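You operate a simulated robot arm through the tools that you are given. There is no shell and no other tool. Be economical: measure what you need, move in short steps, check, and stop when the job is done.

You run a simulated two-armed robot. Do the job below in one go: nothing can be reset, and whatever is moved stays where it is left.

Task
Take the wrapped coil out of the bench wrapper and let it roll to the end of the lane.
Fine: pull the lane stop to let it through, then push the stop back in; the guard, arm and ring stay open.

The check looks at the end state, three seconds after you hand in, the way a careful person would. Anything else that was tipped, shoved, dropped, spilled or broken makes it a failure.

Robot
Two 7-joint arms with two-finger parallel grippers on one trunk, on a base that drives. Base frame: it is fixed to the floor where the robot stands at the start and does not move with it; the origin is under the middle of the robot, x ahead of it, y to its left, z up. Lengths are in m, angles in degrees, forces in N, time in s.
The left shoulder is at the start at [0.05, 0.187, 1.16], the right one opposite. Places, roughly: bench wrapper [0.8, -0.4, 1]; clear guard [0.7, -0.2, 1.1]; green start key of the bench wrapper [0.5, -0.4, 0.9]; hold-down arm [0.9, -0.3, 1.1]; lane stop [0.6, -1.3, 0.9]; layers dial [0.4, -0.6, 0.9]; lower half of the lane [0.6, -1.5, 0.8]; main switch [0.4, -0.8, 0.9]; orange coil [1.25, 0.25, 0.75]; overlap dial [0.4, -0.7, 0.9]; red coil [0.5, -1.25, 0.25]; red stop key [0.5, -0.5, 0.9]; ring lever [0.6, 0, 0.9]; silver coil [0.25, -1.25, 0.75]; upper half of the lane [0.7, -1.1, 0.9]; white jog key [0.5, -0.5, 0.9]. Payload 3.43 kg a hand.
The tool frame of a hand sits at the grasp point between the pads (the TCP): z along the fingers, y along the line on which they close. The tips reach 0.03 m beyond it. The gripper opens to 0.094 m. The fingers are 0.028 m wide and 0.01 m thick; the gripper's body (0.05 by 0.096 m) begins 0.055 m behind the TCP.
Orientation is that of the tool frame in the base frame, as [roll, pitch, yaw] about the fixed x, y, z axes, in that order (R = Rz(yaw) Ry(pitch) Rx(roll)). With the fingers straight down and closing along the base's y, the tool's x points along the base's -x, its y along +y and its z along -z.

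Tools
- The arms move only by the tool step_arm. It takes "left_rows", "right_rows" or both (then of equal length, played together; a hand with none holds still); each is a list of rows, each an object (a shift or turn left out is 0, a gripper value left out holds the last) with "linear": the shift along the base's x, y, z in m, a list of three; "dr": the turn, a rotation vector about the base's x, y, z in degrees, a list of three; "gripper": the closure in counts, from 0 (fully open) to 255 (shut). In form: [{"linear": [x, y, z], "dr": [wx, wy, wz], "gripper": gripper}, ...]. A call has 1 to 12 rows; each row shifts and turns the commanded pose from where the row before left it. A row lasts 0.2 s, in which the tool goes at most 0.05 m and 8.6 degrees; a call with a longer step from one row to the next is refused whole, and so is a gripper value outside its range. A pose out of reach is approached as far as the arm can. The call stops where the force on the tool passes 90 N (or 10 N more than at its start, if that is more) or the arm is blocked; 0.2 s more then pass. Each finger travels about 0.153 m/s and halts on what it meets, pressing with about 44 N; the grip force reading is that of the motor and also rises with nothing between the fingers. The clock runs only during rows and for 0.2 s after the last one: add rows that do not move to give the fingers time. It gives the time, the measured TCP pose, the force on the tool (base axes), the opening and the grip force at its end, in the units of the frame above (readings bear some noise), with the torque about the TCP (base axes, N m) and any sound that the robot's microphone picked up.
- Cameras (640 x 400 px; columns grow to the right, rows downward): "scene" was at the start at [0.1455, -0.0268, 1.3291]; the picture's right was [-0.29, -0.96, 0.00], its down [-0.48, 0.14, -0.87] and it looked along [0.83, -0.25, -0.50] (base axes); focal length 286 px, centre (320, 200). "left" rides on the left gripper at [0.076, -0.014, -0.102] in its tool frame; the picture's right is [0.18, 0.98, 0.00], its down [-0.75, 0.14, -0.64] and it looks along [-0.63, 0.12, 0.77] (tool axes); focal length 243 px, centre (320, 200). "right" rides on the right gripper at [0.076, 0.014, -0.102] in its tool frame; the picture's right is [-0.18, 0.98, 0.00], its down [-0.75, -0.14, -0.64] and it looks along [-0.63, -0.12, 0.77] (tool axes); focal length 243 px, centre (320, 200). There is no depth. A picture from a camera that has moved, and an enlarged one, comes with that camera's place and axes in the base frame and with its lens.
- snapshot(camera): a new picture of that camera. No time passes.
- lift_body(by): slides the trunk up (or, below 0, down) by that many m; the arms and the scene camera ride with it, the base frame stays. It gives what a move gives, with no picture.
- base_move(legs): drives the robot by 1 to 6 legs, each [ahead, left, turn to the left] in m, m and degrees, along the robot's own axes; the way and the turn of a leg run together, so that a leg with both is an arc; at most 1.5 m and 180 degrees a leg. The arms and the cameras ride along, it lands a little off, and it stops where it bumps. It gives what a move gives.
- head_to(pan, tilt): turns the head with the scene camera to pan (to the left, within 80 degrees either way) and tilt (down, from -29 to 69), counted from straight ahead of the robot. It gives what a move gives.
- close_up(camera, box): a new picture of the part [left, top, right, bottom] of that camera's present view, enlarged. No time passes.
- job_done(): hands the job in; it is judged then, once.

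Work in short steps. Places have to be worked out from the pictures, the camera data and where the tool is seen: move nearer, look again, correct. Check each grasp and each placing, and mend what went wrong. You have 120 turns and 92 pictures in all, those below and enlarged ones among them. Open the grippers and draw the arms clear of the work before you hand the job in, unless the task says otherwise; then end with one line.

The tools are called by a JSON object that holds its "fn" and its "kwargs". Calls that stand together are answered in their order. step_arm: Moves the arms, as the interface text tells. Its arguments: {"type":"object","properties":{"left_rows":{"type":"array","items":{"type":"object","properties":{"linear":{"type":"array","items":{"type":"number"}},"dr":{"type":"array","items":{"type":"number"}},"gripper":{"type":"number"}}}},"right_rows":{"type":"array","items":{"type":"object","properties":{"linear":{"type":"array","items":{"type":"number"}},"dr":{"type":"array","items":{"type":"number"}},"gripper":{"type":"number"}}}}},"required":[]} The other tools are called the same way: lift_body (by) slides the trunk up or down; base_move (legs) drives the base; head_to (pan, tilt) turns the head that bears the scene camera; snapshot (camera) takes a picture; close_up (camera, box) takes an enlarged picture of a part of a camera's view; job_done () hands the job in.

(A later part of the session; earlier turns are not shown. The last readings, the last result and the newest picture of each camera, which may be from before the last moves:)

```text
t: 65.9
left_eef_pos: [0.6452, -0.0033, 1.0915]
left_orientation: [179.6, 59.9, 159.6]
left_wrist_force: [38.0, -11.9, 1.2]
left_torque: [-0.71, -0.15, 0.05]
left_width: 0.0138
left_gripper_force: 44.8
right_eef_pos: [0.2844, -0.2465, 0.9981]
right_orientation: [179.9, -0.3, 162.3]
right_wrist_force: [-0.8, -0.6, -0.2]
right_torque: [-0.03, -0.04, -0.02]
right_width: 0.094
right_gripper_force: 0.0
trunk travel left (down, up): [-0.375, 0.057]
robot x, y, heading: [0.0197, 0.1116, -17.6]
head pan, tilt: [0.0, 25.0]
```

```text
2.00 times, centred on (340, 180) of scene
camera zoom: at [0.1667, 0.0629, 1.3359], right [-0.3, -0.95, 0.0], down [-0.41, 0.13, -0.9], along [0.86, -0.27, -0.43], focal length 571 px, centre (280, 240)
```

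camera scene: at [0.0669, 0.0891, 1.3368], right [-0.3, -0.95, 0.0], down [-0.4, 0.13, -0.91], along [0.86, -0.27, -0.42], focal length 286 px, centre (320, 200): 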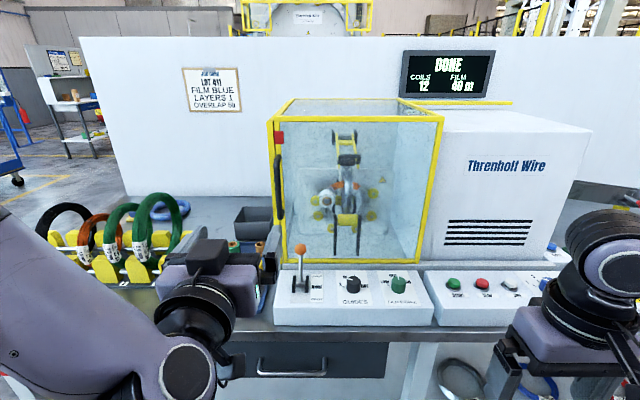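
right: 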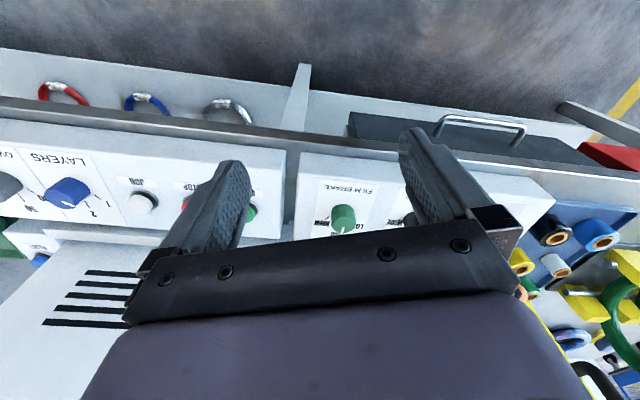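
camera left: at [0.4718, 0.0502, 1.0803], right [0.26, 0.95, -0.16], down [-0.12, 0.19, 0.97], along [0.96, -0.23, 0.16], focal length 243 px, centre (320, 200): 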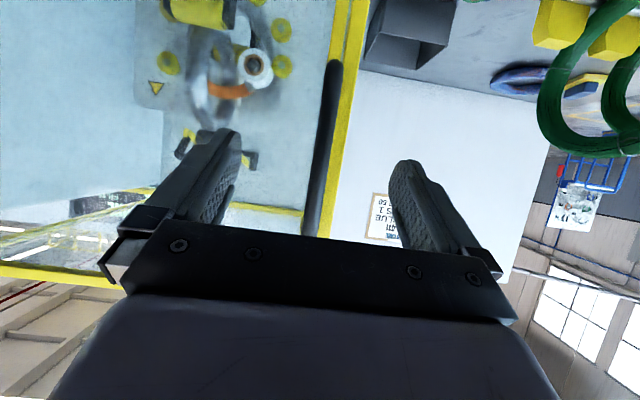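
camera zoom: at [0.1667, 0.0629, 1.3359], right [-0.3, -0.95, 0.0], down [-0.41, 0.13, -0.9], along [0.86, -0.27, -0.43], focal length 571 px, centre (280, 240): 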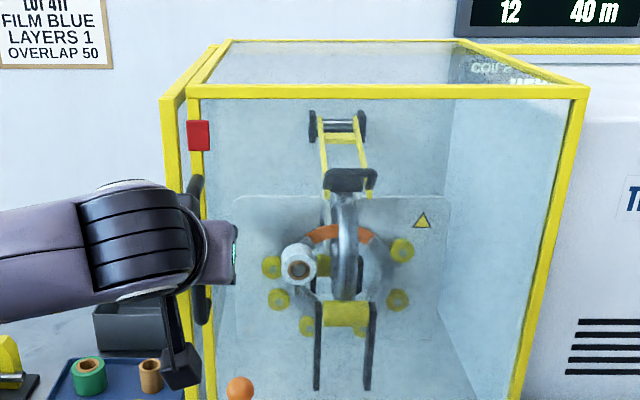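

The picture changed: the whole front frame shifted toward me (~1 cm) relative to the fixed outer post — the guard is moving. The grip slipped partly; I'll regrip and pull further.

{"fn": "step_arm", "kwargs": {"left_rows": [{"gripper": 120}, {"gripper": 120}, {"linear": [0.005, -0.0015, 0]}, {"linear": [0.005, -0.0015, 0]}, {"gripper": 255}, {"gripper": 255}, {"gripper": 255}]}}

{"fn": "step_arm", "kwargs": {"left_rows": [{"linear": [-0.006, 0.0015, 0]}, {"linear": [-0.006, 0.0015, 0]}, {"linear": [-0.006, 0.0015, 0]}, {"linear": [-0.006, 0.0015, 0]}]}}

{"fn": "snapshot", "kwargs": {"camera": "scene"}}

```text
t: 67.5
left_eef_pos: [0.6453, -0.0075, 1.096]
left_orientation: [179.7, 60.0, 159.2]
left_wrist_force: [-10.9, 2.7, -3.4]
left_torque: [-0.83, 0.04, -0.11]
left_width: 0.0138
left_gripper_force: 45.0
right_eef_pos: [0.2787, -0.2451, 1.0003]
right_orientation: [-179.9, 0.1, 162.3]
right_wrist_force: [-0.8, 1.0, 0.2]
right_torque: [-0.01, 0.0, 0.0]
right_width: 0.094
right_gripper_force: 0.0
trunk travel left (down, up): [-0.375, 0.057]
robot x, y, heading: [0.0149, 0.111, -17.4]
head pan, tilt: [0.0, 25.0]
```

```text
t: 68.5
left_eef_pos: [0.6336, 0.0021, 1.0935]
left_orientation: [179.3, 60.0, 159.3]
left_wrist_force: [38.3, -9.9, 3.3]
left_torque: [-0.12, -0.21, 0.15]
left_width: 0.0137
left_gripper_force: 44.9
right_eef_pos: [0.2841, -0.2465, 0.998]
right_orientation: [-180.0, -0.2, 162.2]
right_wrist_force: [-0.4, -0.8, -0.4]
right_torque: [-0.01, -0.02, 0.04]
right_width: 0.0941
right_gripper_force: 0.0
trunk travel left (down, up): [-0.375, 0.057]
robot x, y, heading: [0.0177, 0.1108, -17.6]
head pan, tilt: [0.0, 25.0]
```

```text
64 pictures are left
camera scene: at [0.1665, 0.0632, 1.3361], right [-0.3, -0.95, 0.0], down [-0.41, 0.13, -0.9], along [0.86, -0.27, -0.43], focal length 286 px, centre (320, 200)
```

scene: 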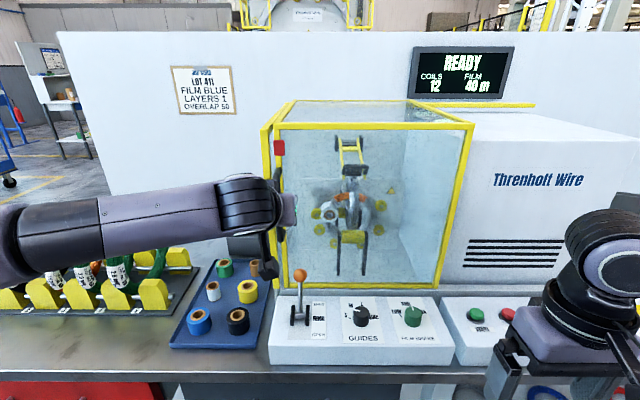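

The display went from DONE to READY, so the guard interlock has opened. Let me zoom to see the door-edge gap.

{"fn": "close_up", "kwargs": {"camera": "scene", "box": [240, 90, 500, 300]}}

{"fn": "close_up", "kwargs": {"camera": "left", "box": [200, 0, 480, 240]}}

```text
1.90 times, centred on (370, 195) of scene
camera zoom: at [0.1665, 0.0632, 1.3361], right [-0.3, -0.95, 0.0], down [-0.41, 0.13, -0.9], along [0.86, -0.27, -0.43], focal length 544 px, centre (225, 210)
```

zoom: 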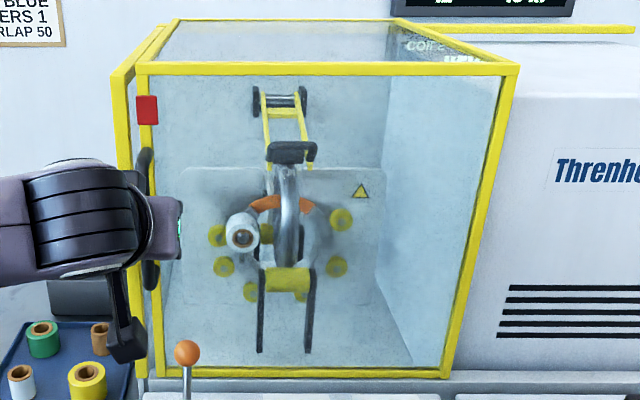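

```text
1.67 times, centred on (340, 120) of left
camera zoom: at [0.5079, 0.0315, 1.0783], right [0.25, 0.96, -0.15], down [-0.12, 0.19, 0.97], along [0.96, -0.23, 0.16], focal length 404 px, centre (287, 333)
```

zoom: 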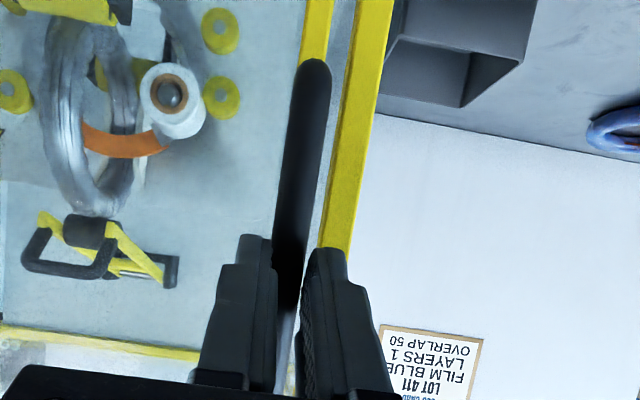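

The door is ajar (gap between door frame and fixed post). Regrip the bar deeper and continue the pull slowly along the arc.

{"fn": "step_arm", "kwargs": {"left_rows": [{"gripper": 150}, {"gripper": 150}, {"linear": [0.009, -0.006, 0]}, {"linear": [0.009, -0.003, 0]}, {"gripper": 255}, {"gripper": 255}, {"gripper": 255}]}}

{"fn": "step_arm", "kwargs": {"left_rows": [{"linear": [-0.005, 0.0012, 0]}, {"linear": [-0.005, 0.0012, 0], "dr": [0, 0, 1]}, {"linear": [-0.005, 0.0012, 0], "dr": [0, 0, 1]}, {"linear": [-0.005, 0.001, 0], "dr": [0, 0, 1]}, {"linear": [-0.005, 0.001, 0], "dr": [0, 0, 1]}, {"linear": [-0.005, 0.0008, 0], "dr": [0, 0, 1]}]}}

{"fn": "close_up", "kwargs": {"camera": "left", "box": [200, 0, 480, 240]}}

```text
t: 70.1
left_eef_pos: [0.643, -0.0098, 1.0961]
left_orientation: [179.6, 59.9, 159.1]
left_wrist_force: [2.5, -3.3, -1.8]
left_torque: [-0.76, -0.35, -0.12]
left_width: 0.0134
left_gripper_force: 45.2
right_eef_pos: [0.2801, -0.2456, 0.9994]
right_orientation: [180.0, 0.0, 162.2]
right_wrist_force: [0.3, 0.2, -0.3]
right_torque: [-0.01, 0.0, -0.01]
right_width: 0.094
right_gripper_force: 0.0
trunk travel left (down, up): [-0.375, 0.057]
robot x, y, heading: [0.0172, 0.1109, -17.7]
head pan, tilt: [0.0, 25.0]
```

```text
t: 71.5
left_eef_pos: [0.6109, -0.0032, 1.0932]
left_orientation: [179.3, 59.7, 163.9]
left_wrist_force: [0.1, -1.1, 0.2]
left_torque: [0.0, -0.05, -0.04]
left_width: 0.0
left_gripper_force: 32.9
right_eef_pos: [0.2806, -0.2455, 0.9992]
right_orientation: [-179.9, 0.0, 162.3]
right_wrist_force: [0.6, -0.5, -1.4]
right_torque: [-0.02, 0.0, -0.01]
right_width: 0.0938
right_gripper_force: 0.1
trunk travel left (down, up): [-0.375, 0.057]
robot x, y, heading: [0.0155, 0.1118, -17.9]
head pan, tilt: [0.0, 25.0]
```

```text
1.67 times, centred on (340, 120) of left
camera zoom: at [0.4847, 0.0172, 1.078], right [0.17, 0.97, -0.15], down [-0.13, 0.18, 0.98], along [0.98, -0.15, 0.16], focal length 404 px, centre (287, 333)
```

zoom: 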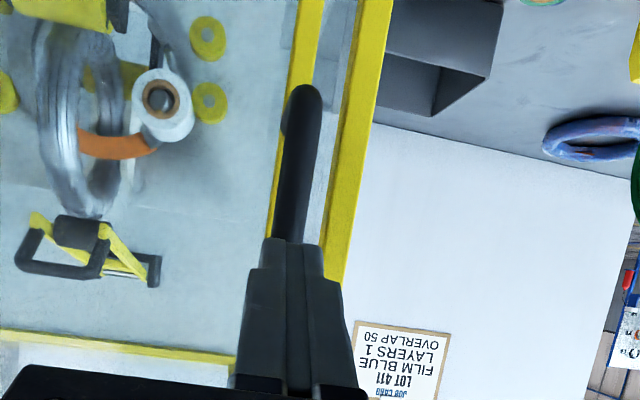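

Slipped again but the door stays ajar and wider. I regrip and pull more slowly (door seems damped).

{"fn": "step_arm", "kwargs": {"left_rows": [{"gripper": 150}, {"gripper": 150}, {"linear": [0.01, -0.003, 0]}, {"linear": [0.01, -0.003, 0]}, {"linear": [0.007, -0.002, 0]}, {"gripper": 255}, {"gripper": 255}, {"gripper": 255}]}}

{"fn": "step_arm", "kwargs": {"left_rows": [{"linear": [-0.0025, 0.0006, 0]}, {"linear": [-0.0025, 0.0006, 0]}, {"linear": [-0.0025, 0.0005, 0]}, {"linear": [-0.0025, 0.0005, 0]}, {"linear": [-0.0025, 0.0005, 0]}, {"linear": [-0.0025, 0.0005, 0]}, {"linear": [0, 0, 0]}]}}

{"fn": "close_up", "kwargs": {"camera": "left", "box": [200, 0, 480, 240]}}

```text
t: 73.3
left_eef_pos: [0.6406, -0.011, 1.0959]
left_orientation: [179.6, 60.0, 164.2]
left_wrist_force: [0.6, 0.4, -1.0]
left_torque: [-0.46, 0.08, 0.01]
left_width: 0.0136
left_gripper_force: 44.8
right_eef_pos: [0.2805, -0.2448, 0.9996]
right_orientation: [-180.0, 0.0, 162.3]
right_wrist_force: [-0.2, -0.3, -0.4]
right_torque: [0.03, 0.02, 0.0]
right_width: 0.0941
right_gripper_force: 0.1
trunk travel left (down, up): [-0.375, 0.057]
robot x, y, heading: [0.0151, 0.1138, -17.2]
head pan, tilt: [0.0, 25.0]
```

```text
t: 74.9
left_eef_pos: [0.6312, -0.0072, 1.0938]
left_orientation: [179.2, 60.2, 164.3]
left_wrist_force: [37.9, -11.2, 1.2]
left_torque: [-0.18, -0.27, -0.02]
left_width: 0.0137
left_gripper_force: 44.3
right_eef_pos: [0.285, -0.2461, 0.9985]
right_orientation: [180.0, -0.4, 162.3]
right_wrist_force: [-0.3, -0.5, -0.2]
right_torque: [0.0, 0.0, -0.02]
right_width: 0.0939
right_gripper_force: 0.1
trunk travel left (down, up): [-0.375, 0.057]
robot x, y, heading: [0.021, 0.1096, -17.7]
head pan, tilt: [0.0, 25.0]
```

```text
1.67 times, centred on (340, 120) of left
camera zoom: at [0.5047, 0.0123, 1.0785], right [0.17, 0.97, -0.15], down [-0.14, 0.18, 0.97], along [0.98, -0.14, 0.16], focal length 404 px, centre (287, 333)
```

zoom: 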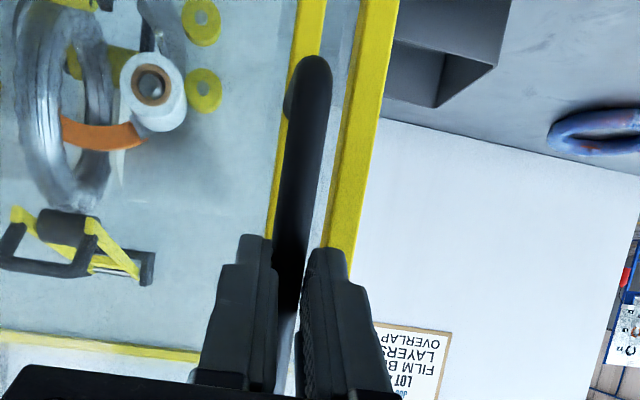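

Comparing rays, the bar has moved sideways (~1 cm along the bench to the right), not outward, and a yellow rail runs right along the wall: the guard slides to the right. I regrip properly and push right.

{"fn": "step_arm", "kwargs": {"left_rows": [{"gripper": 150}, {"gripper": 150}, {"linear": [0.01, -0.005, 0], "dr": [0, 0, -2]}, {"linear": [0.01, -0.005, 0], "dr": [0, 0, -2]}, {"gripper": 255}, {"gripper": 255}, {"gripper": 255}]}}

{"fn": "step_arm", "kwargs": {"left_rows": [{"linear": [-0.003, -0.0095, 0]}, {"linear": [-0.003, -0.0095, 0]}, {"linear": [-0.003, -0.0095, 0]}, {"linear": [-0.003, -0.0095, 0]}, {"linear": [0, 0, 0]}]}}

{"fn": "close_up", "kwargs": {"camera": "scene", "box": [240, 90, 500, 300]}}

```text
t: 76.5
left_eef_pos: [0.6429, -0.0187, 1.0951]
left_orientation: [179.7, 59.9, 160.2]
left_wrist_force: [-10.8, 2.8, -3.2]
left_torque: [-0.69, 0.24, -0.11]
left_width: 0.0138
left_gripper_force: 45.1
right_eef_pos: [0.2807, -0.2449, 1.0]
right_orientation: [-179.9, 0.1, 162.3]
right_wrist_force: [-0.4, 0.9, -0.8]
right_torque: [0.02, -0.01, 0.03]
right_width: 0.0938
right_gripper_force: 0.1
trunk travel left (down, up): [-0.375, 0.057]
robot x, y, heading: [0.0186, 0.1112, -17.4]
head pan, tilt: [0.0, 25.0]
```

```text
t: 77.7
left_eef_pos: [0.6295, -0.0549, 1.0964]
left_orientation: [179.6, 59.9, 160.0]
left_wrist_force: [-22.1, 5.8, -11.3]
left_torque: [-0.93, -0.52, 0.06]
left_width: 0.0137
left_gripper_force: 44.7
right_eef_pos: [0.2815, -0.2447, 1.0017]
right_orientation: [180.0, 0.0, 162.4]
right_wrist_force: [-0.4, -0.1, 0.1]
right_torque: [0.03, -0.01, 0.0]
right_width: 0.0938
right_gripper_force: 0.0
trunk travel left (down, up): [-0.375, 0.057]
robot x, y, heading: [0.0184, 0.1113, -17.7]
head pan, tilt: [0.0, 25.0]
```

```text
1.90 times, centred on (370, 195) of scene
camera zoom: at [0.1595, 0.0652, 1.337], right [-0.3, -0.95, 0.0], down [-0.4, 0.13, -0.91], along [0.86, -0.27, -0.42], focal length 544 px, centre (225, 210)
```

zoom: 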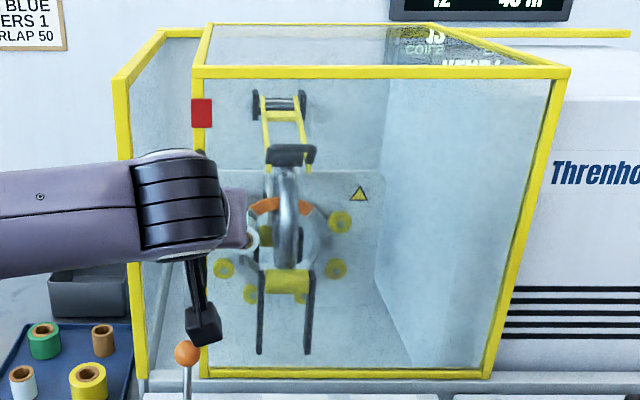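

The guard slides right easily. I'll keep the grip and strafe the base right 0.15 m, then check.

{"fn": "base_move", "kwargs": {"legs": [[-0.005, -0.15, 0]]}}

{"fn": "snapshot", "kwargs": {"camera": "scene"}}

```text
t: 79.6
left_eef_pos: [0.584, -0.1949, 1.0962]
left_orientation: [179.5, 60.0, 160.3]
left_wrist_force: [3.0, -0.9, -6.5]
left_torque: [-0.54, 0.57, -0.08]
left_width: 0.0138
left_gripper_force: 45.2
right_eef_pos: [0.2327, -0.3852, 1.0006]
right_orientation: [180.0, 0.0, 162.3]
right_wrist_force: [0.4, -0.3, 0.0]
right_torque: [0.0, 0.03, -0.02]
right_width: 0.094
right_gripper_force: 0.0
trunk travel left (down, up): [-0.375, 0.057]
robot x, y, heading: [-0.0338, -0.0312, -17.8]
head pan, tilt: [0.0, 25.0]
```

```text
58 pictures are left
camera scene: at [0.1134, -0.0748, 1.3366], right [-0.3, -0.95, 0.0], down [-0.4, 0.13, -0.91], along [0.86, -0.27, -0.42], focal length 286 px, centre (320, 200)
```

scene: 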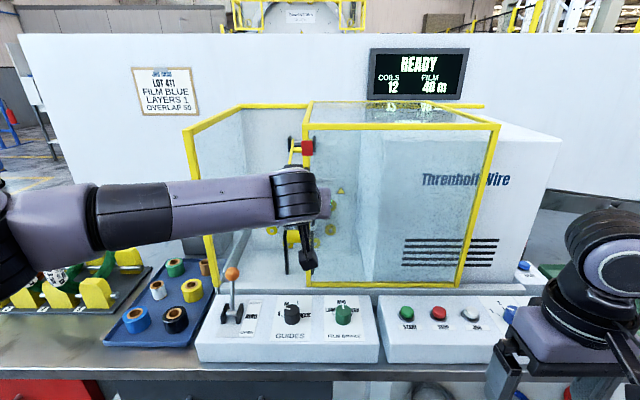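

Guard is about half open. Continue another 0.17 m to the right.

{"fn": "base_move", "kwargs": {"legs": [[-0.004, -0.17, 0]]}}

{"fn": "snapshot", "kwargs": {"camera": "scene"}}

```text
t: 81.7
left_eef_pos: [0.5372, -0.3429, 1.0952]
left_orientation: [179.6, 60.1, 161.1]
left_wrist_force: [20.1, 19.2, -0.2]
left_torque: [-0.45, -0.68, 0.22]
left_width: 0.0137
left_gripper_force: 45.0
right_eef_pos: [0.1796, -0.5396, 1.0003]
right_orientation: [-179.9, -0.2, 162.4]
right_wrist_force: [-0.5, 0.2, -0.2]
right_torque: [0.01, 0.02, 0.03]
right_width: 0.0937
right_gripper_force: 0.1
trunk travel left (down, up): [-0.375, 0.057]
robot x, y, heading: [-0.0809, -0.1859, -17.5]
head pan, tilt: [0.0, 25.0]
```

```text
57 pictures are left
camera scene: at [0.0606, -0.229, 1.3365], right [-0.3, -0.95, 0.0], down [-0.41, 0.12, -0.91], along [0.86, -0.27, -0.42], focal length 286 px, centre (320, 200)
```

scene: 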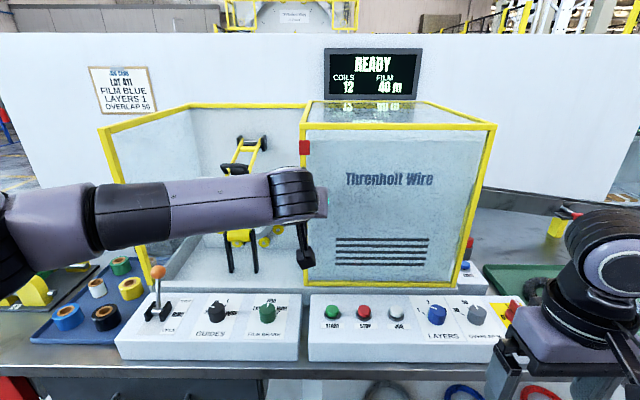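

The guard is against its end stop, fully open. I release, back the hand off, and move the base left to view the exposed mechanism.

{"fn": "step_arm", "kwargs": {"left_rows": [{"gripper": 0}, {"gripper": 0}, {"gripper": 0}, {"linear": [-0.03, 0.01, 0]}, {"linear": [-0.03, 0.01, 0]}, {"linear": [-0.03, 0.01, 0]}, {"linear": [-0.03, 0.01, 0]}, {"linear": [-0.02, 0.01, 0]}]}}

{"fn": "base_move", "kwargs": {"legs": [[-0.05, 0, 0], [0, 0.12, 0]]}}

{"fn": "close_up", "kwargs": {"camera": "scene", "box": [200, 80, 440, 330]}}

```text
t: 83.5
left_eef_pos: [0.3939, -0.2956, 1.1002]
left_orientation: [179.3, 60.1, 161.0]
left_wrist_force: [-0.1, 0.1, 1.0]
left_torque: [0.0, -0.02, 0.01]
left_width: 0.0943
left_gripper_force: 0.0
right_eef_pos: [0.1779, -0.5415, 1.0009]
right_orientation: [180.0, 0.1, 162.4]
right_wrist_force: [-0.4, -0.4, 0.2]
right_torque: [0.01, -0.01, 0.02]
right_width: 0.0941
right_gripper_force: 0.0
trunk travel left (down, up): [-0.375, 0.057]
robot x, y, heading: [-0.0853, -0.1845, -17.5]
head pan, tilt: [0.0, 25.0]
```

```text
t: 85.8
left_eef_pos: [0.3805, -0.166, 1.0979]
left_orientation: [179.3, 60.2, 160.9]
left_wrist_force: [0.3, -0.4, -0.5]
left_torque: [0.0, 0.03, 0.0]
left_width: 0.0939
left_gripper_force: 0.0
right_eef_pos: [0.1655, -0.4116, 1.0003]
right_orientation: [180.0, 0.0, 162.4]
right_wrist_force: [-0.1, -0.3, 0.5]
right_torque: [-0.04, 0.0, 0.04]
right_width: 0.0938
right_gripper_force: 0.1
trunk travel left (down, up): [-0.375, 0.057]
robot x, y, heading: [-0.0996, -0.0533, -17.5]
head pan, tilt: [0.0, 25.0]
```

```text
1.60 times, centred on (320, 205) of scene
camera zoom: at [0.0454, -0.1018, 1.3368], right [-0.3, -0.95, 0.0], down [-0.4, 0.13, -0.91], along [0.86, -0.27, -0.42], focal length 457 px, centre (320, 192)
```

zoom: 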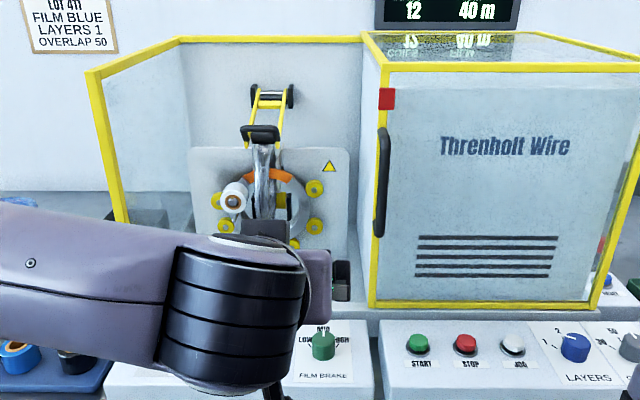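

The guard is open. I'll re-point the left hand down and move it left out of the view to inspect lever, arm and ring.

{"fn": "step_arm", "kwargs": {"left_rows": [{"linear": [-0.01, 0.02, 0], "dr": [2.6, 8.1, 0]}, {"linear": [-0.01, 0.02, 0], "dr": [2.6, 8.1, 0]}, {"linear": [-0.01, 0.02, 0], "dr": [2.6, 8.1, 0]}, {"linear": [-0.01, 0.02, 0], "dr": [2.6, 8.1, 0]}, {"linear": [-0.01, 0.02, 0], "dr": [2.6, 8.1, 0]}, {"linear": [-0.01, 0.02, 0], "dr": [2.6, 8.1, 0]}, {"linear": [0, 0.03, 0], "dr": [2.6, 8.1, 0]}, {"linear": [0, 0.04, 0]}, {"linear": [0, 0.04, 0]}, {"linear": [0, 0, 0]}]}}

{"fn": "close_up", "kwargs": {"camera": "scene", "box": [180, 60, 400, 200]}}

{"fn": "close_up", "kwargs": {"camera": "scene", "box": [180, 190, 400, 330]}}

```text
t: 88.0
left_eef_pos: [0.3201, 0.065, 1.0988]
left_orientation: [-179.7, 0.6, 161.5]
left_wrist_force: [-0.9, 0.2, 0.2]
left_torque: [-0.02, 0.04, 0.0]
left_width: 0.094
left_gripper_force: 0.1
right_eef_pos: [0.1656, -0.4124, 0.9998]
right_orientation: [-180.0, 0.0, 162.5]
right_wrist_force: [0.3, -0.9, -0.5]
right_torque: [0.0, -0.01, 0.03]
right_width: 0.0941
right_gripper_force: 0.1
trunk travel left (down, up): [-0.375, 0.057]
robot x, y, heading: [-0.0993, -0.0572, -17.3]
head pan, tilt: [0.0, 25.0]
```

```text
2.86 times, centred on (290, 130) of scene
camera zoom: at [0.0454, -0.1025, 1.3368], right [-0.3, -0.95, 0.0], down [-0.4, 0.13, -0.91], along [0.86, -0.27, -0.42], focal length 816 px, centre (406, 400)
```

zoom: 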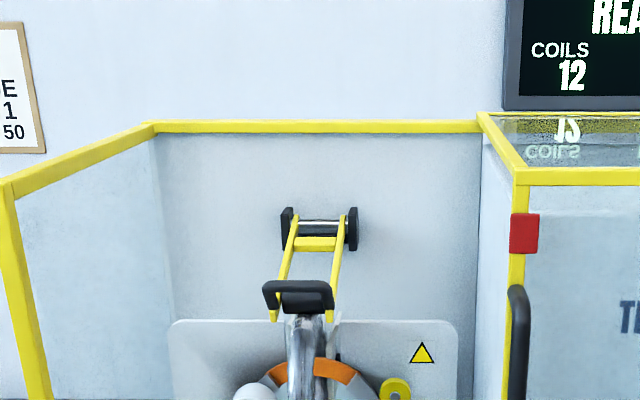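

```text
2.86 times, centred on (290, 260) of scene
camera zoom: at [0.0454, -0.1025, 1.3368], right [-0.3, -0.95, 0.0], down [-0.4, 0.13, -0.91], along [0.86, -0.27, -0.42], focal length 816 px, centre (406, 29)
```

zoom: 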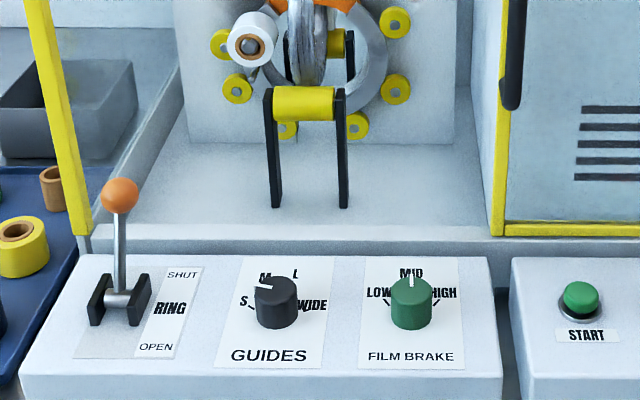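

Guard is open; I locate the hold-down handle at ≈[0.80,-0.231,1.096] (pivot ≈[0.98,-0.289,1.117]) and the ring lever knob ≈[0.644,-0.041,0.93]. I check how much room my base has before the bench.

{"fn": "head_to", "kwargs": {"pan": 0, "tilt": 65}}

{"fn": "snapshot", "kwargs": {"camera": "scene"}}

```text
t: 89.0
left_eef_pos: [0.32, 0.0648, 1.0989]
left_orientation: [-179.6, 0.6, 161.6]
left_wrist_force: [-0.3, -0.4, -0.3]
left_torque: [0.01, 0.01, -0.01]
left_width: 0.0941
left_gripper_force: 0.0
right_eef_pos: [0.165, -0.4108, 1.0]
right_orientation: [-180.0, 0.1, 162.5]
right_wrist_force: [0.3, 0.4, 0.5]
right_torque: [0.02, 0.0, 0.02]
right_width: 0.0939
right_gripper_force: 0.1
trunk travel left (down, up): [-0.375, 0.057]
robot x, y, heading: [-0.0984, -0.0556, -17.1]
head pan, tilt: [0.0, 65.0]
```

```text
53 pictures are left
camera scene: at [0.0154, -0.0928, 1.2812], right [-0.3, -0.95, 0.0], down [-0.86, 0.27, -0.42], along [0.4, -0.13, -0.91], focal length 286 px, centre (320, 200)
```

scene: 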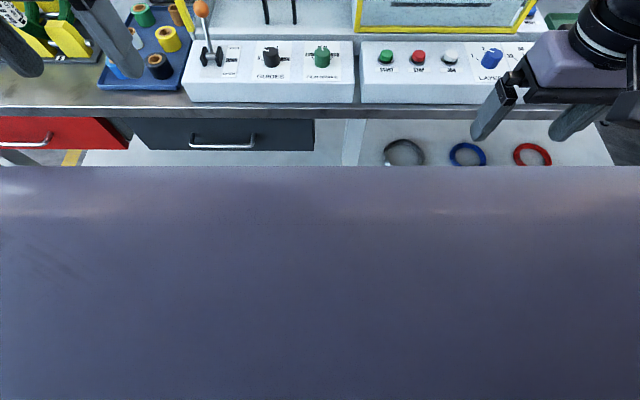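

Base has about 0.5 m to the bench edge. I'll drive 0.13 m ahead, then tilt the left gripper to 30° below horizontal and close it to hook under the hold-down handle.

{"fn": "base_move", "kwargs": {"legs": [[0.13, 0, 0]]}}

{"fn": "head_to", "kwargs": {"pan": 0, "tilt": 28}}

{"fn": "step_arm", "kwargs": {"left_rows": [{"linear": [0, 0, 0.01], "dr": [-2.6, -8.1, 0], "gripper": 255}, {"linear": [0, 0, 0.01], "dr": [-2.6, -8.1, 0]}, {"linear": [0, 0, 0.01], "dr": [-2.6, -8.1, 0]}, {"linear": [0.01, 0, 0], "dr": [-2.6, -8.1, 0]}, {"linear": [0.01, 0, 0], "dr": [-2.6, -8.1, 0]}, {"linear": [0.01, 0, 0], "dr": [-2.6, -8.1, 0]}, {"linear": [0.01, 0, 0], "dr": [-2.6, -8.1, 0]}, {"linear": [0, 0, 0]}]}}

{"fn": "snapshot", "kwargs": {"camera": "scene"}}

```text
t: 90.3
left_eef_pos: [0.4405, 0.0266, 1.0975]
left_orientation: [-179.5, 0.6, 161.5]
left_wrist_force: [-0.5, 0.2, -0.3]
left_torque: [-0.03, 0.03, -0.01]
left_width: 0.0941
left_gripper_force: 0.2
right_eef_pos: [0.2879, -0.4487, 0.9991]
right_orientation: [-180.0, 0.0, 162.5]
right_wrist_force: [0.5, 1.2, 0.0]
right_torque: [0.0, 0.0, 0.01]
right_width: 0.0942
right_gripper_force: 0.1
trunk travel left (down, up): [-0.375, 0.057]
robot x, y, heading: [0.0219, -0.0924, -17.5]
head pan, tilt: [0.0, 65.0]
```

```text
t: 91.3
left_eef_pos: [0.4412, 0.0279, 1.0983]
left_orientation: [-179.6, 0.6, 161.6]
left_wrist_force: [-0.1, 0.2, 0.0]
left_torque: [0.02, -0.02, -0.01]
left_width: 0.0941
left_gripper_force: 0.1
right_eef_pos: [0.2866, -0.4496, 0.9995]
right_orientation: [180.0, 0.1, 162.5]
right_wrist_force: [-0.4, 0.7, -0.2]
right_torque: [0.02, 0.02, 0.0]
right_width: 0.0941
right_gripper_force: 0.1
trunk travel left (down, up): [-0.375, 0.057]
robot x, y, heading: [0.0223, -0.0961, -17.3]
head pan, tilt: [0.0, 28.0]
```

```text
t: 93.1
left_eef_pos: [0.5008, 0.0208, 1.1369]
left_orientation: [179.3, 60.1, 160.9]
left_wrist_force: [0.0, -0.2, 0.8]
left_torque: [-0.02, 0.06, -0.02]
left_width: 0.0
left_gripper_force: 33.1
left hand out of reach, approached as far as the arm can: row 6, 7
right_eef_pos: [0.2859, -0.4501, 0.9998]
right_orientation: [-180.0, 0.1, 162.4]
right_wrist_force: [-0.4, -0.5, 0.3]
right_torque: [0.02, -0.02, 0.0]
right_width: 0.0942
right_gripper_force: 0.0
trunk travel left (down, up): [-0.375, 0.057]
robot x, y, heading: [0.0211, -0.0932, -17.7]
head pan, tilt: [0.0, 28.0]
```

```text
52 pictures are left
camera scene: at [0.1653, -0.1399, 1.332], right [-0.3, -0.95, 0.0], down [-0.45, 0.14, -0.88], along [0.84, -0.26, -0.47], focal length 286 px, centre (320, 200)
```

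scene: 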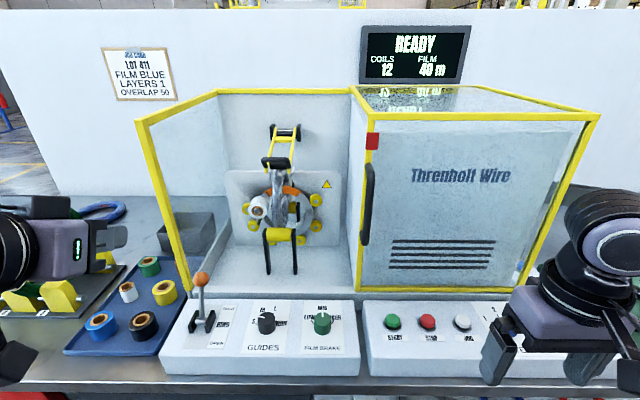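

Clear view now. Zoom on the hold-down arm and the coil.

{"fn": "close_up", "kwargs": {"camera": "scene", "box": [210, 110, 350, 290]}}

```text
2.22 times, centred on (280, 200) of scene
camera zoom: at [0.1653, -0.1399, 1.332], right [-0.3, -0.95, 0.0], down [-0.45, 0.14, -0.88], along [0.84, -0.26, -0.47], focal length 634 px, centre (409, 200)
```

zoom: 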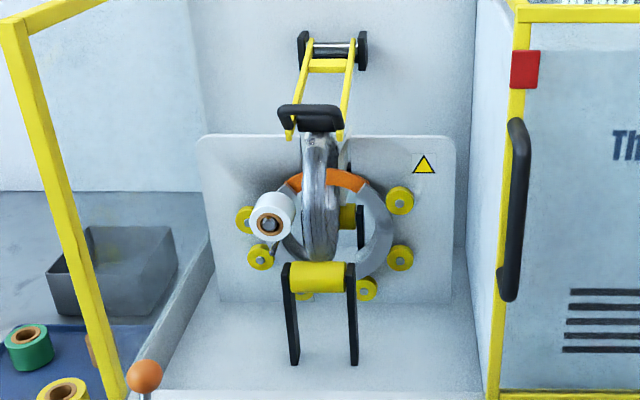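

I need a nearer look at the handle loop's clearance over the coil; I bring the left hand (closed) to ~0.13 m in front of it.

{"fn": "step_arm", "kwargs": {"left_rows": [{"linear": [0, -0.035, 0]}, {"linear": [0, -0.035, 0]}, {"linear": [0, -0.035, 0]}, {"linear": [0, -0.035, 0]}, {"linear": [0.03, -0.025, 0]}, {"linear": [0.035, -0.02, 0]}, {"linear": [0.035, -0.01, 0]}, {"linear": [0.035, -0.01, 0]}, {"linear": [0.02, -0.006, 0]}, {"linear": [0, 0, 0]}]}}

{"fn": "snapshot", "kwargs": {"camera": "left"}}

```text
t: 95.3
left_eef_pos: [0.6564, -0.1893, 1.1385]
left_orientation: [179.2, 60.2, 160.9]
left_wrist_force: [-1.0, 0.0, 0.0]
left_torque: [0.05, -0.02, 0.0]
left_width: 0.0001
left_gripper_force: 33.3
right_eef_pos: [0.2871, -0.4498, 1.0005]
right_orientation: [-180.0, 0.0, 162.5]
right_wrist_force: [0.1, 0.1, -0.6]
right_torque: [0.02, 0.0, -0.01]
right_width: 0.0942
right_gripper_force: 0.0
trunk travel left (down, up): [-0.375, 0.057]
robot x, y, heading: [0.0227, -0.0911, -17.3]
head pan, tilt: [0.0, 28.0]
```

```text
50 pictures are left
camera left: at [0.5307, -0.1636, 1.1222], right [0.22, 0.96, -0.15], down [-0.13, 0.19, 0.97], along [0.97, -0.2, 0.17], focal length 243 px, centre (320, 200)
```

left: 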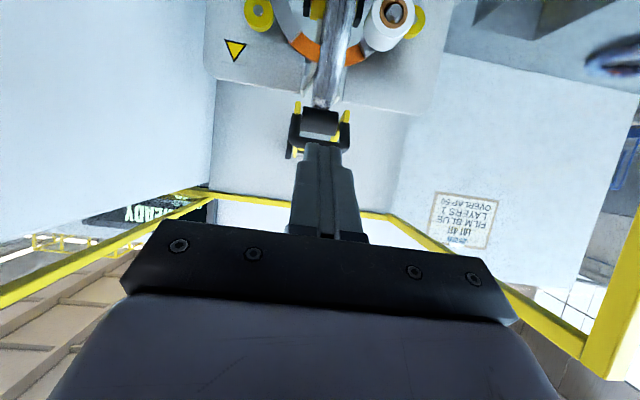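

{"fn": "close_up", "kwargs": {"camera": "left", "box": [240, 0, 420, 180]}}

```text
2.22 times, centred on (330, 90) of left
camera zoom: at [0.5307, -0.1636, 1.1222], right [0.22, 0.96, -0.15], down [-0.13, 0.19, 0.97], along [0.97, -0.2, 0.17], focal length 539 px, centre (298, 444)
```

zoom: 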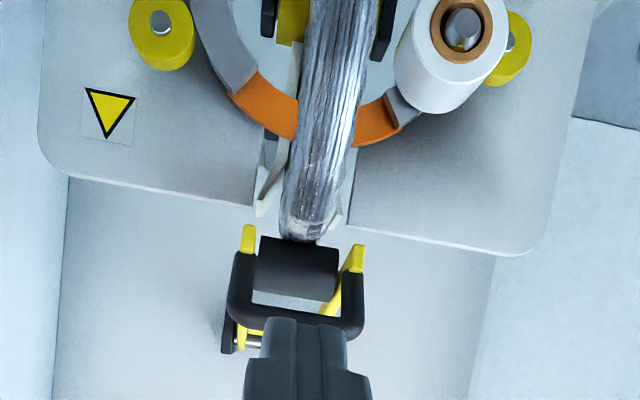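

The handle is an upright U-loop (~69 mm wide) above the roller. I can pinch it across its legs with fingers forward; it can pivot within the pads as the arm swings. Open and advance.

{"fn": "step_arm", "kwargs": {"left_rows": [{"gripper": 0, "linear": [0, 0, -0.015]}, {"gripper": 0, "linear": [0, 0, -0.02]}, {"linear": [0.029, -0.009, -0.005]}, {"linear": [0.029, -0.009, 0]}, {"linear": [0.029, -0.009, 0]}, {"linear": [0, 0, 0]}]}}

{"fn": "close_up", "kwargs": {"camera": "left", "box": [180, 0, 460, 200]}}

```text
t: 96.7
left_eef_pos: [0.745, -0.2166, 1.0984]
left_orientation: [179.3, 60.2, 160.9]
left_wrist_force: [-0.2, -0.2, -0.2]
left_torque: [0.03, -0.03, 0.02]
left_width: 0.0941
left_gripper_force: 0.0
right_eef_pos: [0.2853, -0.4483, 1.0009]
right_orientation: [179.9, 0.0, 162.5]
right_wrist_force: [0.5, -0.5, 0.0]
right_torque: [0.03, 0.0, 0.03]
right_width: 0.094
right_gripper_force: 0.1
trunk travel left (down, up): [-0.375, 0.057]
robot x, y, heading: [0.0237, -0.0957, -17.5]
head pan, tilt: [0.0, 28.0]
```

```text
2.00 times, centred on (320, 100) of left
camera zoom: at [0.6204, -0.1904, 1.0811], right [0.22, 0.96, -0.15], down [-0.13, 0.19, 0.97], along [0.97, -0.2, 0.17], focal length 485 px, centre (320, 400)
```

zoom: 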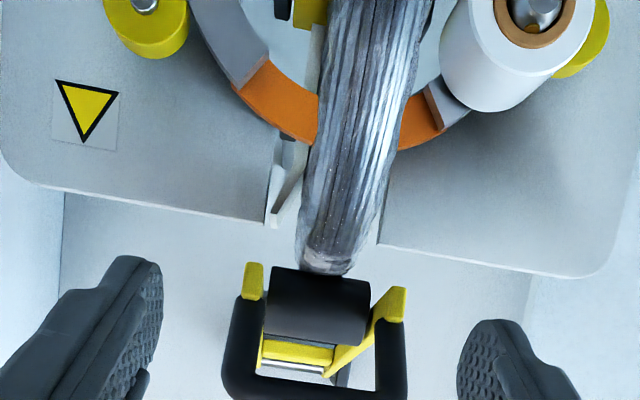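

Well aligned. Advance 0.055 m and close on the loop.

{"fn": "step_arm", "kwargs": {"left_rows": [{"linear": [0.027, -0.0085, -0.002]}, {"linear": [0.027, -0.0085, -0.002]}, {"linear": [0, 0, 0]}, {"gripper": 255}, {"gripper": 255}, {"gripper": 255}]}}

{"fn": "close_up", "kwargs": {"camera": "scene", "box": [210, 90, 350, 270]}}

```text
t: 98.1
left_eef_pos: [0.799, -0.2311, 1.0909]
left_orientation: [179.4, 60.0, 161.3]
left_wrist_force: [11.3, 4.4, 1.8]
left_torque: [-0.31, 0.08, 0.84]
left_width: 0.0665
left_gripper_force: 45.0
right_eef_pos: [0.2882, -0.4491, 0.9998]
right_orientation: [-179.9, 0.0, 162.5]
right_wrist_force: [-0.4, -0.5, -0.3]
right_torque: [-0.03, 0.01, 0.03]
right_width: 0.094
right_gripper_force: 0.2
trunk travel left (down, up): [-0.375, 0.057]
robot x, y, heading: [0.023, -0.0935, -17.3]
head pan, tilt: [0.0, 28.0]
```

```text
2.22 times, centred on (280, 180) of scene
camera zoom: at [0.1667, -0.1391, 1.3318], right [-0.3, -0.95, 0.0], down [-0.45, 0.14, -0.88], along [0.84, -0.26, -0.47], focal length 634 px, centre (409, 244)
```

zoom: 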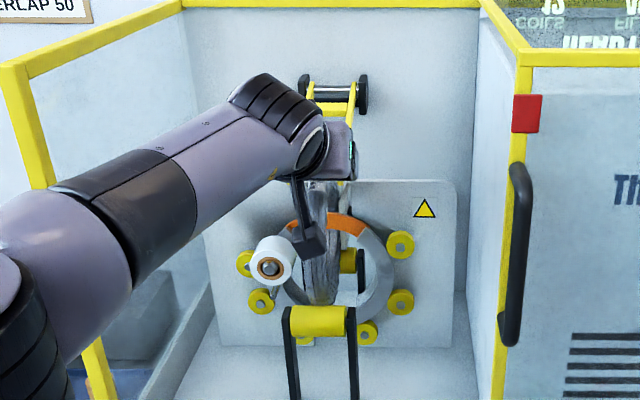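

Gripped across the loop (66.5 mm). Lift along the pivot arc in small increments.

{"fn": "step_arm", "kwargs": {"left_rows": [{"linear": [-0.0015, 0.0005, 0.0168]}, {"linear": [0, 0, 0.0168]}, {"linear": [0.0013, -0.0004, 0.0168]}, {"linear": [0.0027, -0.0008, 0.0166]}, {"linear": [0.0041, -0.0013, 0.0163]}, {"linear": [0.0054, -0.0017, 0.0158]}, {"linear": [0, 0, 0]}]}}

{"fn": "close_up", "kwargs": {"camera": "scene", "box": [210, 60, 350, 240]}}

```text
t: 99.7
left_eef_pos: [0.7962, -0.2294, 1.1669]
left_orientation: [179.0, 60.0, 160.4]
left_wrist_force: [41.0, -16.4, -12.7]
left_torque: [0.53, -0.2, -0.58]
left_width: 0.0669
left_gripper_force: 44.8
left hand out of reach, approached as far as the arm can: row 2, 3, 4, 5, 6
right_eef_pos: [0.2899, -0.4525, 0.997]
right_orientation: [179.9, -0.4, 162.3]
right_wrist_force: [0.7, 0.4, -0.3]
right_torque: [0.0, 0.02, -0.01]
right_width: 0.094
right_gripper_force: 0.1
trunk travel left (down, up): [-0.375, 0.057]
robot x, y, heading: [0.0216, -0.0934, -17.5]
head pan, tilt: [0.0, 28.0]
```

```text
2.22 times, centred on (280, 150) of scene
camera zoom: at [0.1732, -0.1428, 1.3308], right [-0.3, -0.95, 0.0], down [-0.45, 0.14, -0.88], along [0.84, -0.26, -0.48], focal length 634 px, centre (409, 311)
```

zoom: 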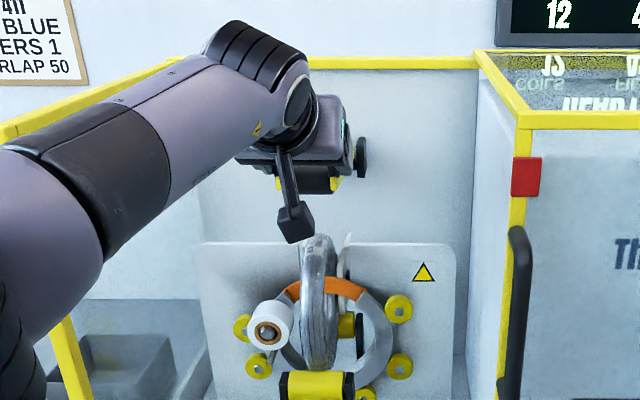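

The arm is at its length limit. I'll alternate base-forward and trunk-up to continue the arc.

{"fn": "base_move", "kwargs": {"legs": [[0.03, 0, 0]]}}

{"fn": "step_arm", "kwargs": {"left_rows": [{"linear": [0.002, 0, 0.012]}, {"linear": [0.002, 0, 0.012]}, {"linear": [0, 0, 0]}]}}

{"fn": "lift_body", "kwargs": {"by": 0.03}}

```text
t: 100.6
left_eef_pos: [0.8051, -0.2319, 1.1918]
left_orientation: [179.2, 61.3, 160.9]
left_wrist_force: [-74.0, 28.1, 25.1]
left_torque: [0.03, 0.59, -0.85]
left_width: 0.0676
left_gripper_force: 44.8
right_eef_pos: [0.3057, -0.4548, 1.0053]
right_orientation: [-180.0, 0.9, 162.4]
right_wrist_force: [-0.3, -0.4, -0.4]
right_torque: [-0.01, -0.02, -0.01]
right_width: 0.0943
right_gripper_force: 0.0
trunk travel left (down, up): [-0.375, 0.057]
robot x, y, heading: [0.0497, -0.1065, -17.5]
head pan, tilt: [0.0, 28.0]
```

```text
t: 101.4
left_eef_pos: [0.8064, -0.2327, 1.1946]
left_orientation: [179.5, 60.7, 160.6]
left_wrist_force: [-37.2, 1.4, 3.3]
left_torque: [0.29, 1.69, -0.31]
left_width: 0.068
left_gripper_force: 44.9
left hand out of reach, approached as far as the arm can: row 1, 2
right_eef_pos: [0.3095, -0.4579, 1.0006]
right_orientation: [179.8, 0.3, 162.4]
right_wrist_force: [0.0, -0.9, 0.3]
right_torque: [-0.02, 0.03, 0.02]
right_width: 0.0941
right_gripper_force: 0.1
trunk travel left (down, up): [-0.375, 0.057]
robot x, y, heading: [0.0507, -0.103, -17.5]
head pan, tilt: [0.0, 28.0]
```

```text
t: 102.1
left_eef_pos: [0.8145, -0.2361, 1.2176]
left_orientation: [179.1, 60.3, 160.4]
left_wrist_force: [2.5, -18.3, -10.6]
left_torque: [0.29, 0.9, -0.4]
left_width: 0.0682
left_gripper_force: 44.7
right_eef_pos: [0.3161, -0.4614, 1.0282]
right_orientation: [179.8, 0.0, 162.4]
right_wrist_force: [-0.1, 0.3, -0.4]
right_torque: [0.01, 0.01, -0.03]
right_width: 0.0938
right_gripper_force: 0.1
trunk travel left (down, up): [-0.405, 0.027]
robot x, y, heading: [0.0517, -0.1062, -17.4]
head pan, tilt: [0.0, 28.0]
```

Arm now ~31° up. Try continuing with the wrist pitching toward horizontal as it rises.

{"fn": "step_arm", "kwargs": {"left_rows": [{"linear": [0.006, -0.002, 0.012], "dr": [-1.2, -3.8, 0]}, {"linear": [0.006, -0.002, 0.012], "dr": [-1.2, -3.8, 0]}, {"linear": [0.007, -0.002, 0.011], "dr": [-1.2, -3.8, 0]}, {"linear": [0, 0, 0]}]}}

{"fn": "snapshot", "kwargs": {"camera": "scene"}}

```text
t: 103.1
left_eef_pos: [0.8291, -0.2408, 1.2565]
left_orientation: [178.1, 72.4, 159.2]
left_wrist_force: [-9.7, -15.6, -5.6]
left_torque: [-0.07, 1.24, 0.47]
left_width: 0.0661
left_gripper_force: 45.4
right_eef_pos: [0.3129, -0.4601, 1.0288]
right_orientation: [179.8, 0.0, 162.5]
right_wrist_force: [0.2, 0.4, -1.0]
right_torque: [0.0, 0.01, 0.02]
right_width: 0.094
right_gripper_force: 0.1
trunk travel left (down, up): [-0.405, 0.027]
robot x, y, heading: [0.0496, -0.0993, -17.4]
head pan, tilt: [0.0, 28.0]
```

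```text
45 pictures are left
camera scene: at [0.1928, -0.1514, 1.362], right [-0.3, -0.95, 0.0], down [-0.45, 0.14, -0.88], along [0.84, -0.26, -0.47], focal length 286 px, centre (320, 200)
```

scene: 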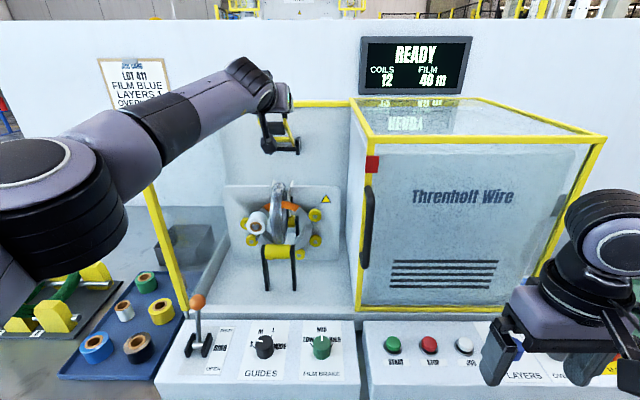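

Working well; arm ~41°. Continue the arc, pitching the wrist further.

{"fn": "step_arm", "kwargs": {"left_rows": [{"linear": [0.0146, -0.0046, 0.0158], "dr": [-1.5, -4.8, 0]}, {"linear": [0.016, -0.005, 0.0143], "dr": [-1.2, -3.8, 0]}, {"linear": [0.0174, -0.0055, 0.0122]}, {"linear": [0, 0, 0]}]}}

```text
t: 104.1
left_eef_pos: [0.8365, -0.2429, 1.2662]
left_orientation: [171.7, 81.9, 151.0]
left_wrist_force: [-23.7, -41.2, 9.8]
left_torque: [-1.94, 0.02, 1.0]
left_width: 0.0662
left_gripper_force: 45.0
left hand out of reach, approached as far as the arm can: row 1, 2, 3
right_eef_pos: [0.3102, -0.4628, 1.0295]
right_orientation: [179.5, 0.2, 162.3]
right_wrist_force: [-0.8, 0.2, 0.3]
right_torque: [0.0, 0.02, 0.01]
right_width: 0.0942
right_gripper_force: 0.1
trunk travel left (down, up): [-0.405, 0.027]
robot x, y, heading: [0.0487, -0.1013, -17.4]
head pan, tilt: [0.0, 28.0]
```

{"fn": "lift_body", "kwargs": {"by": 0.026}}

{"fn": "base_move", "kwargs": {"legs": [[0.03, 0, 0]]}}

{"fn": "step_arm", "kwargs": {"left_rows": [{"linear": [0.006, -0.002, 0.006]}, {"linear": [0.006, -0.002, 0.006]}, {"linear": [0, 0, 0]}]}}

{"fn": "snapshot", "kwargs": {"camera": "scene"}}

```text
t: 104.8
left_eef_pos: [0.8434, -0.2461, 1.2756]
left_orientation: [171.0, 80.3, 150.4]
left_wrist_force: [-4.8, -46.2, -21.1]
left_torque: [-0.24, 1.33, -0.46]
left_width: 0.066
left_gripper_force: 45.3
right_eef_pos: [0.3172, -0.464, 1.0522]
right_orientation: [179.6, -0.3, 162.4]
right_wrist_force: [-0.7, 0.4, 0.1]
right_torque: [0.01, 0.01, 0.04]
right_width: 0.094
right_gripper_force: 0.1
trunk travel left (down, up): [-0.431, 0.001]
robot x, y, heading: [0.0504, -0.1039, -17.0]
head pan, tilt: [0.0, 28.0]
```

```text
t: 105.7
left_eef_pos: [0.8652, -0.2526, 1.2949]
left_orientation: [169.4, 82.1, 148.4]
left_wrist_force: [-19.0, -41.7, 16.5]
left_torque: [-1.52, -0.93, 0.12]
left_width: 0.0663
left_gripper_force: 45.0
right_eef_pos: [0.3402, -0.4733, 1.0548]
right_orientation: [179.5, 0.2, 162.4]
right_wrist_force: [-0.2, -0.2, -0.3]
right_torque: [-0.06, 0.04, 0.0]
right_width: 0.094
right_gripper_force: 0.0
trunk travel left (down, up): [-0.431, 0.001]
robot x, y, heading: [0.0786, -0.1137, -17.5]
head pan, tilt: [0.0, 28.0]
```

```text
t: 106.5
left_eef_pos: [0.87, -0.2523, 1.2994]
left_orientation: [173.5, 82.3, 152.1]
left_wrist_force: [-15.4, -13.5, 8.2]
left_torque: [-1.63, 1.1, -0.16]
left_width: 0.0662
left_gripper_force: 45.0
left hand out of reach, approached as far as the arm can: row 2
right_eef_pos: [0.3411, -0.4702, 1.0572]
right_orientation: [179.9, 0.1, 162.3]
right_wrist_force: [-0.4, 0.4, -0.7]
right_torque: [0.03, 0.0, -0.01]
right_width: 0.0942
right_gripper_force: 0.0
trunk travel left (down, up): [-0.431, 0.001]
robot x, y, heading: [0.0808, -0.1133, -17.7]
head pan, tilt: [0.0, 28.0]
```

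```text
44 pictures are left
camera scene: at [0.2187, -0.1602, 1.3884], right [-0.3, -0.95, 0.0], down [-0.44, 0.14, -0.88], along [0.84, -0.27, -0.47], focal length 286 px, centre (320, 200)
```

scene: 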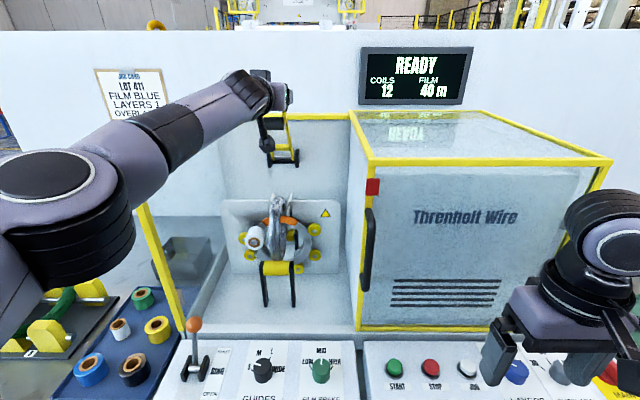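

Arm ~57° up. More base-forward, small steps.

{"fn": "base_move", "kwargs": {"legs": [[0.035, 0, 0]]}}

{"fn": "step_arm", "kwargs": {"left_rows": [{"linear": [0.003, -0.001, 0.008]}, {"linear": [0.003, -0.001, 0.006]}, {"linear": [0, 0, 0]}]}}

{"fn": "base_move", "kwargs": {"legs": [[0.035, 0, 0]]}}

```text
t: 107.3
left_eef_pos: [0.8974, -0.2629, 1.3137]
left_orientation: [166.0, 83.5, 144.4]
left_wrist_force: [-15.8, -13.5, 33.9]
left_torque: [-0.17, -1.26, 0.55]
left_width: 0.0667
left_gripper_force: 45.4
right_eef_pos: [0.3718, -0.4787, 1.0576]
right_orientation: [179.8, 0.4, 162.5]
right_wrist_force: [-0.3, 0.2, 0.1]
right_torque: [0.03, 0.0, 0.03]
right_width: 0.0942
right_gripper_force: 0.1
trunk travel left (down, up): [-0.431, 0.001]
robot x, y, heading: [0.1109, -0.1206, -17.6]
head pan, tilt: [0.0, 28.0]
```

```text
t: 108.1
left_eef_pos: [0.9025, -0.2631, 1.3154]
left_orientation: [168.5, 83.4, 146.5]
left_wrist_force: [-11.1, -17.6, 6.8]
left_torque: [-1.15, 0.52, -0.02]
left_width: 0.0665
left_gripper_force: 45.2
left hand out of reach, approached as far as the arm can: row 1, 2
right_eef_pos: [0.3752, -0.4798, 1.0553]
right_orientation: [179.8, 0.1, 162.5]
right_wrist_force: [1.3, -0.1, 0.3]
right_torque: [0.03, 0.01, 0.02]
right_width: 0.0939
right_gripper_force: 0.0
trunk travel left (down, up): [-0.431, 0.001]
robot x, y, heading: [0.1126, -0.1228, -17.8]
head pan, tilt: [0.0, 28.0]
```

```text
t: 109.0
left_eef_pos: [0.9321, -0.2734, 1.3261]
left_orientation: [161.4, 84.3, 139.0]
left_wrist_force: [-7.0, -21.9, 25.2]
left_torque: [-0.65, -1.19, 0.39]
left_width: 0.0669
left_gripper_force: 45.2
right_eef_pos: [0.4053, -0.4919, 1.0564]
right_orientation: [179.8, 0.2, 162.3]
right_wrist_force: [-0.1, 0.1, 0.1]
right_torque: [0.0, 0.01, 0.01]
right_width: 0.094
right_gripper_force: 0.0
trunk travel left (down, up): [-0.431, 0.001]
robot x, y, heading: [0.1494, -0.1311, -17.6]
head pan, tilt: [0.0, 28.0]
```

~76°. Try finishing with the arm, pushing back toward the wall.

{"fn": "step_arm", "kwargs": {"left_rows": [{"linear": [0.012, -0.004, 0.003]}, {"linear": [0.012, -0.004, 0.002]}, {"linear": [0.012, -0.004, 0.0]}, {"linear": [0, 0, 0]}]}}

{"fn": "snapshot", "kwargs": {"camera": "scene"}}

```text
t: 110.0
left_eef_pos: [0.933, -0.274, 1.327]
left_orientation: [163.2, 84.7, 140.6]
left_wrist_force: [-7.3, -13.7, 13.7]
left_torque: [-1.09, 0.2, -0.26]
left_width: 0.0667
left_gripper_force: 45.0
left hand out of reach, approached as far as the arm can: row 1, 2, 3
right_eef_pos: [0.4067, -0.4904, 1.0561]
right_orientation: [179.8, 0.3, 162.5]
right_wrist_force: [0.0, -0.2, 0.6]
right_torque: [0.0, 0.02, 0.01]
right_width: 0.0941
right_gripper_force: 0.1
trunk travel left (down, up): [-0.431, 0.001]
robot x, y, heading: [0.1442, -0.1318, -17.6]
head pan, tilt: [0.0, 28.0]
```

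```text
43 pictures are left
camera scene: at [0.2845, -0.1807, 1.3884], right [-0.3, -0.95, 0.0], down [-0.45, 0.14, -0.88], along [0.84, -0.26, -0.47], focal length 286 px, centre (320, 200)
```

scene: 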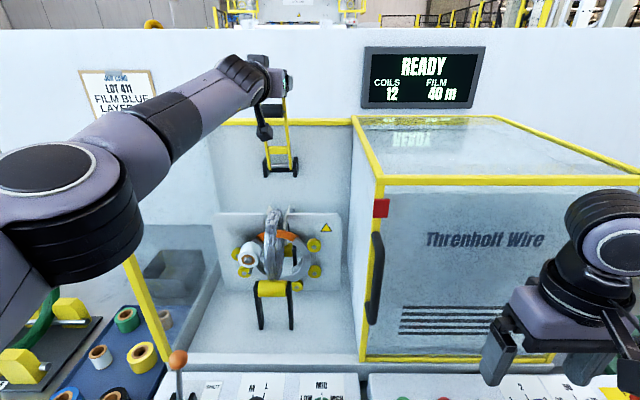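

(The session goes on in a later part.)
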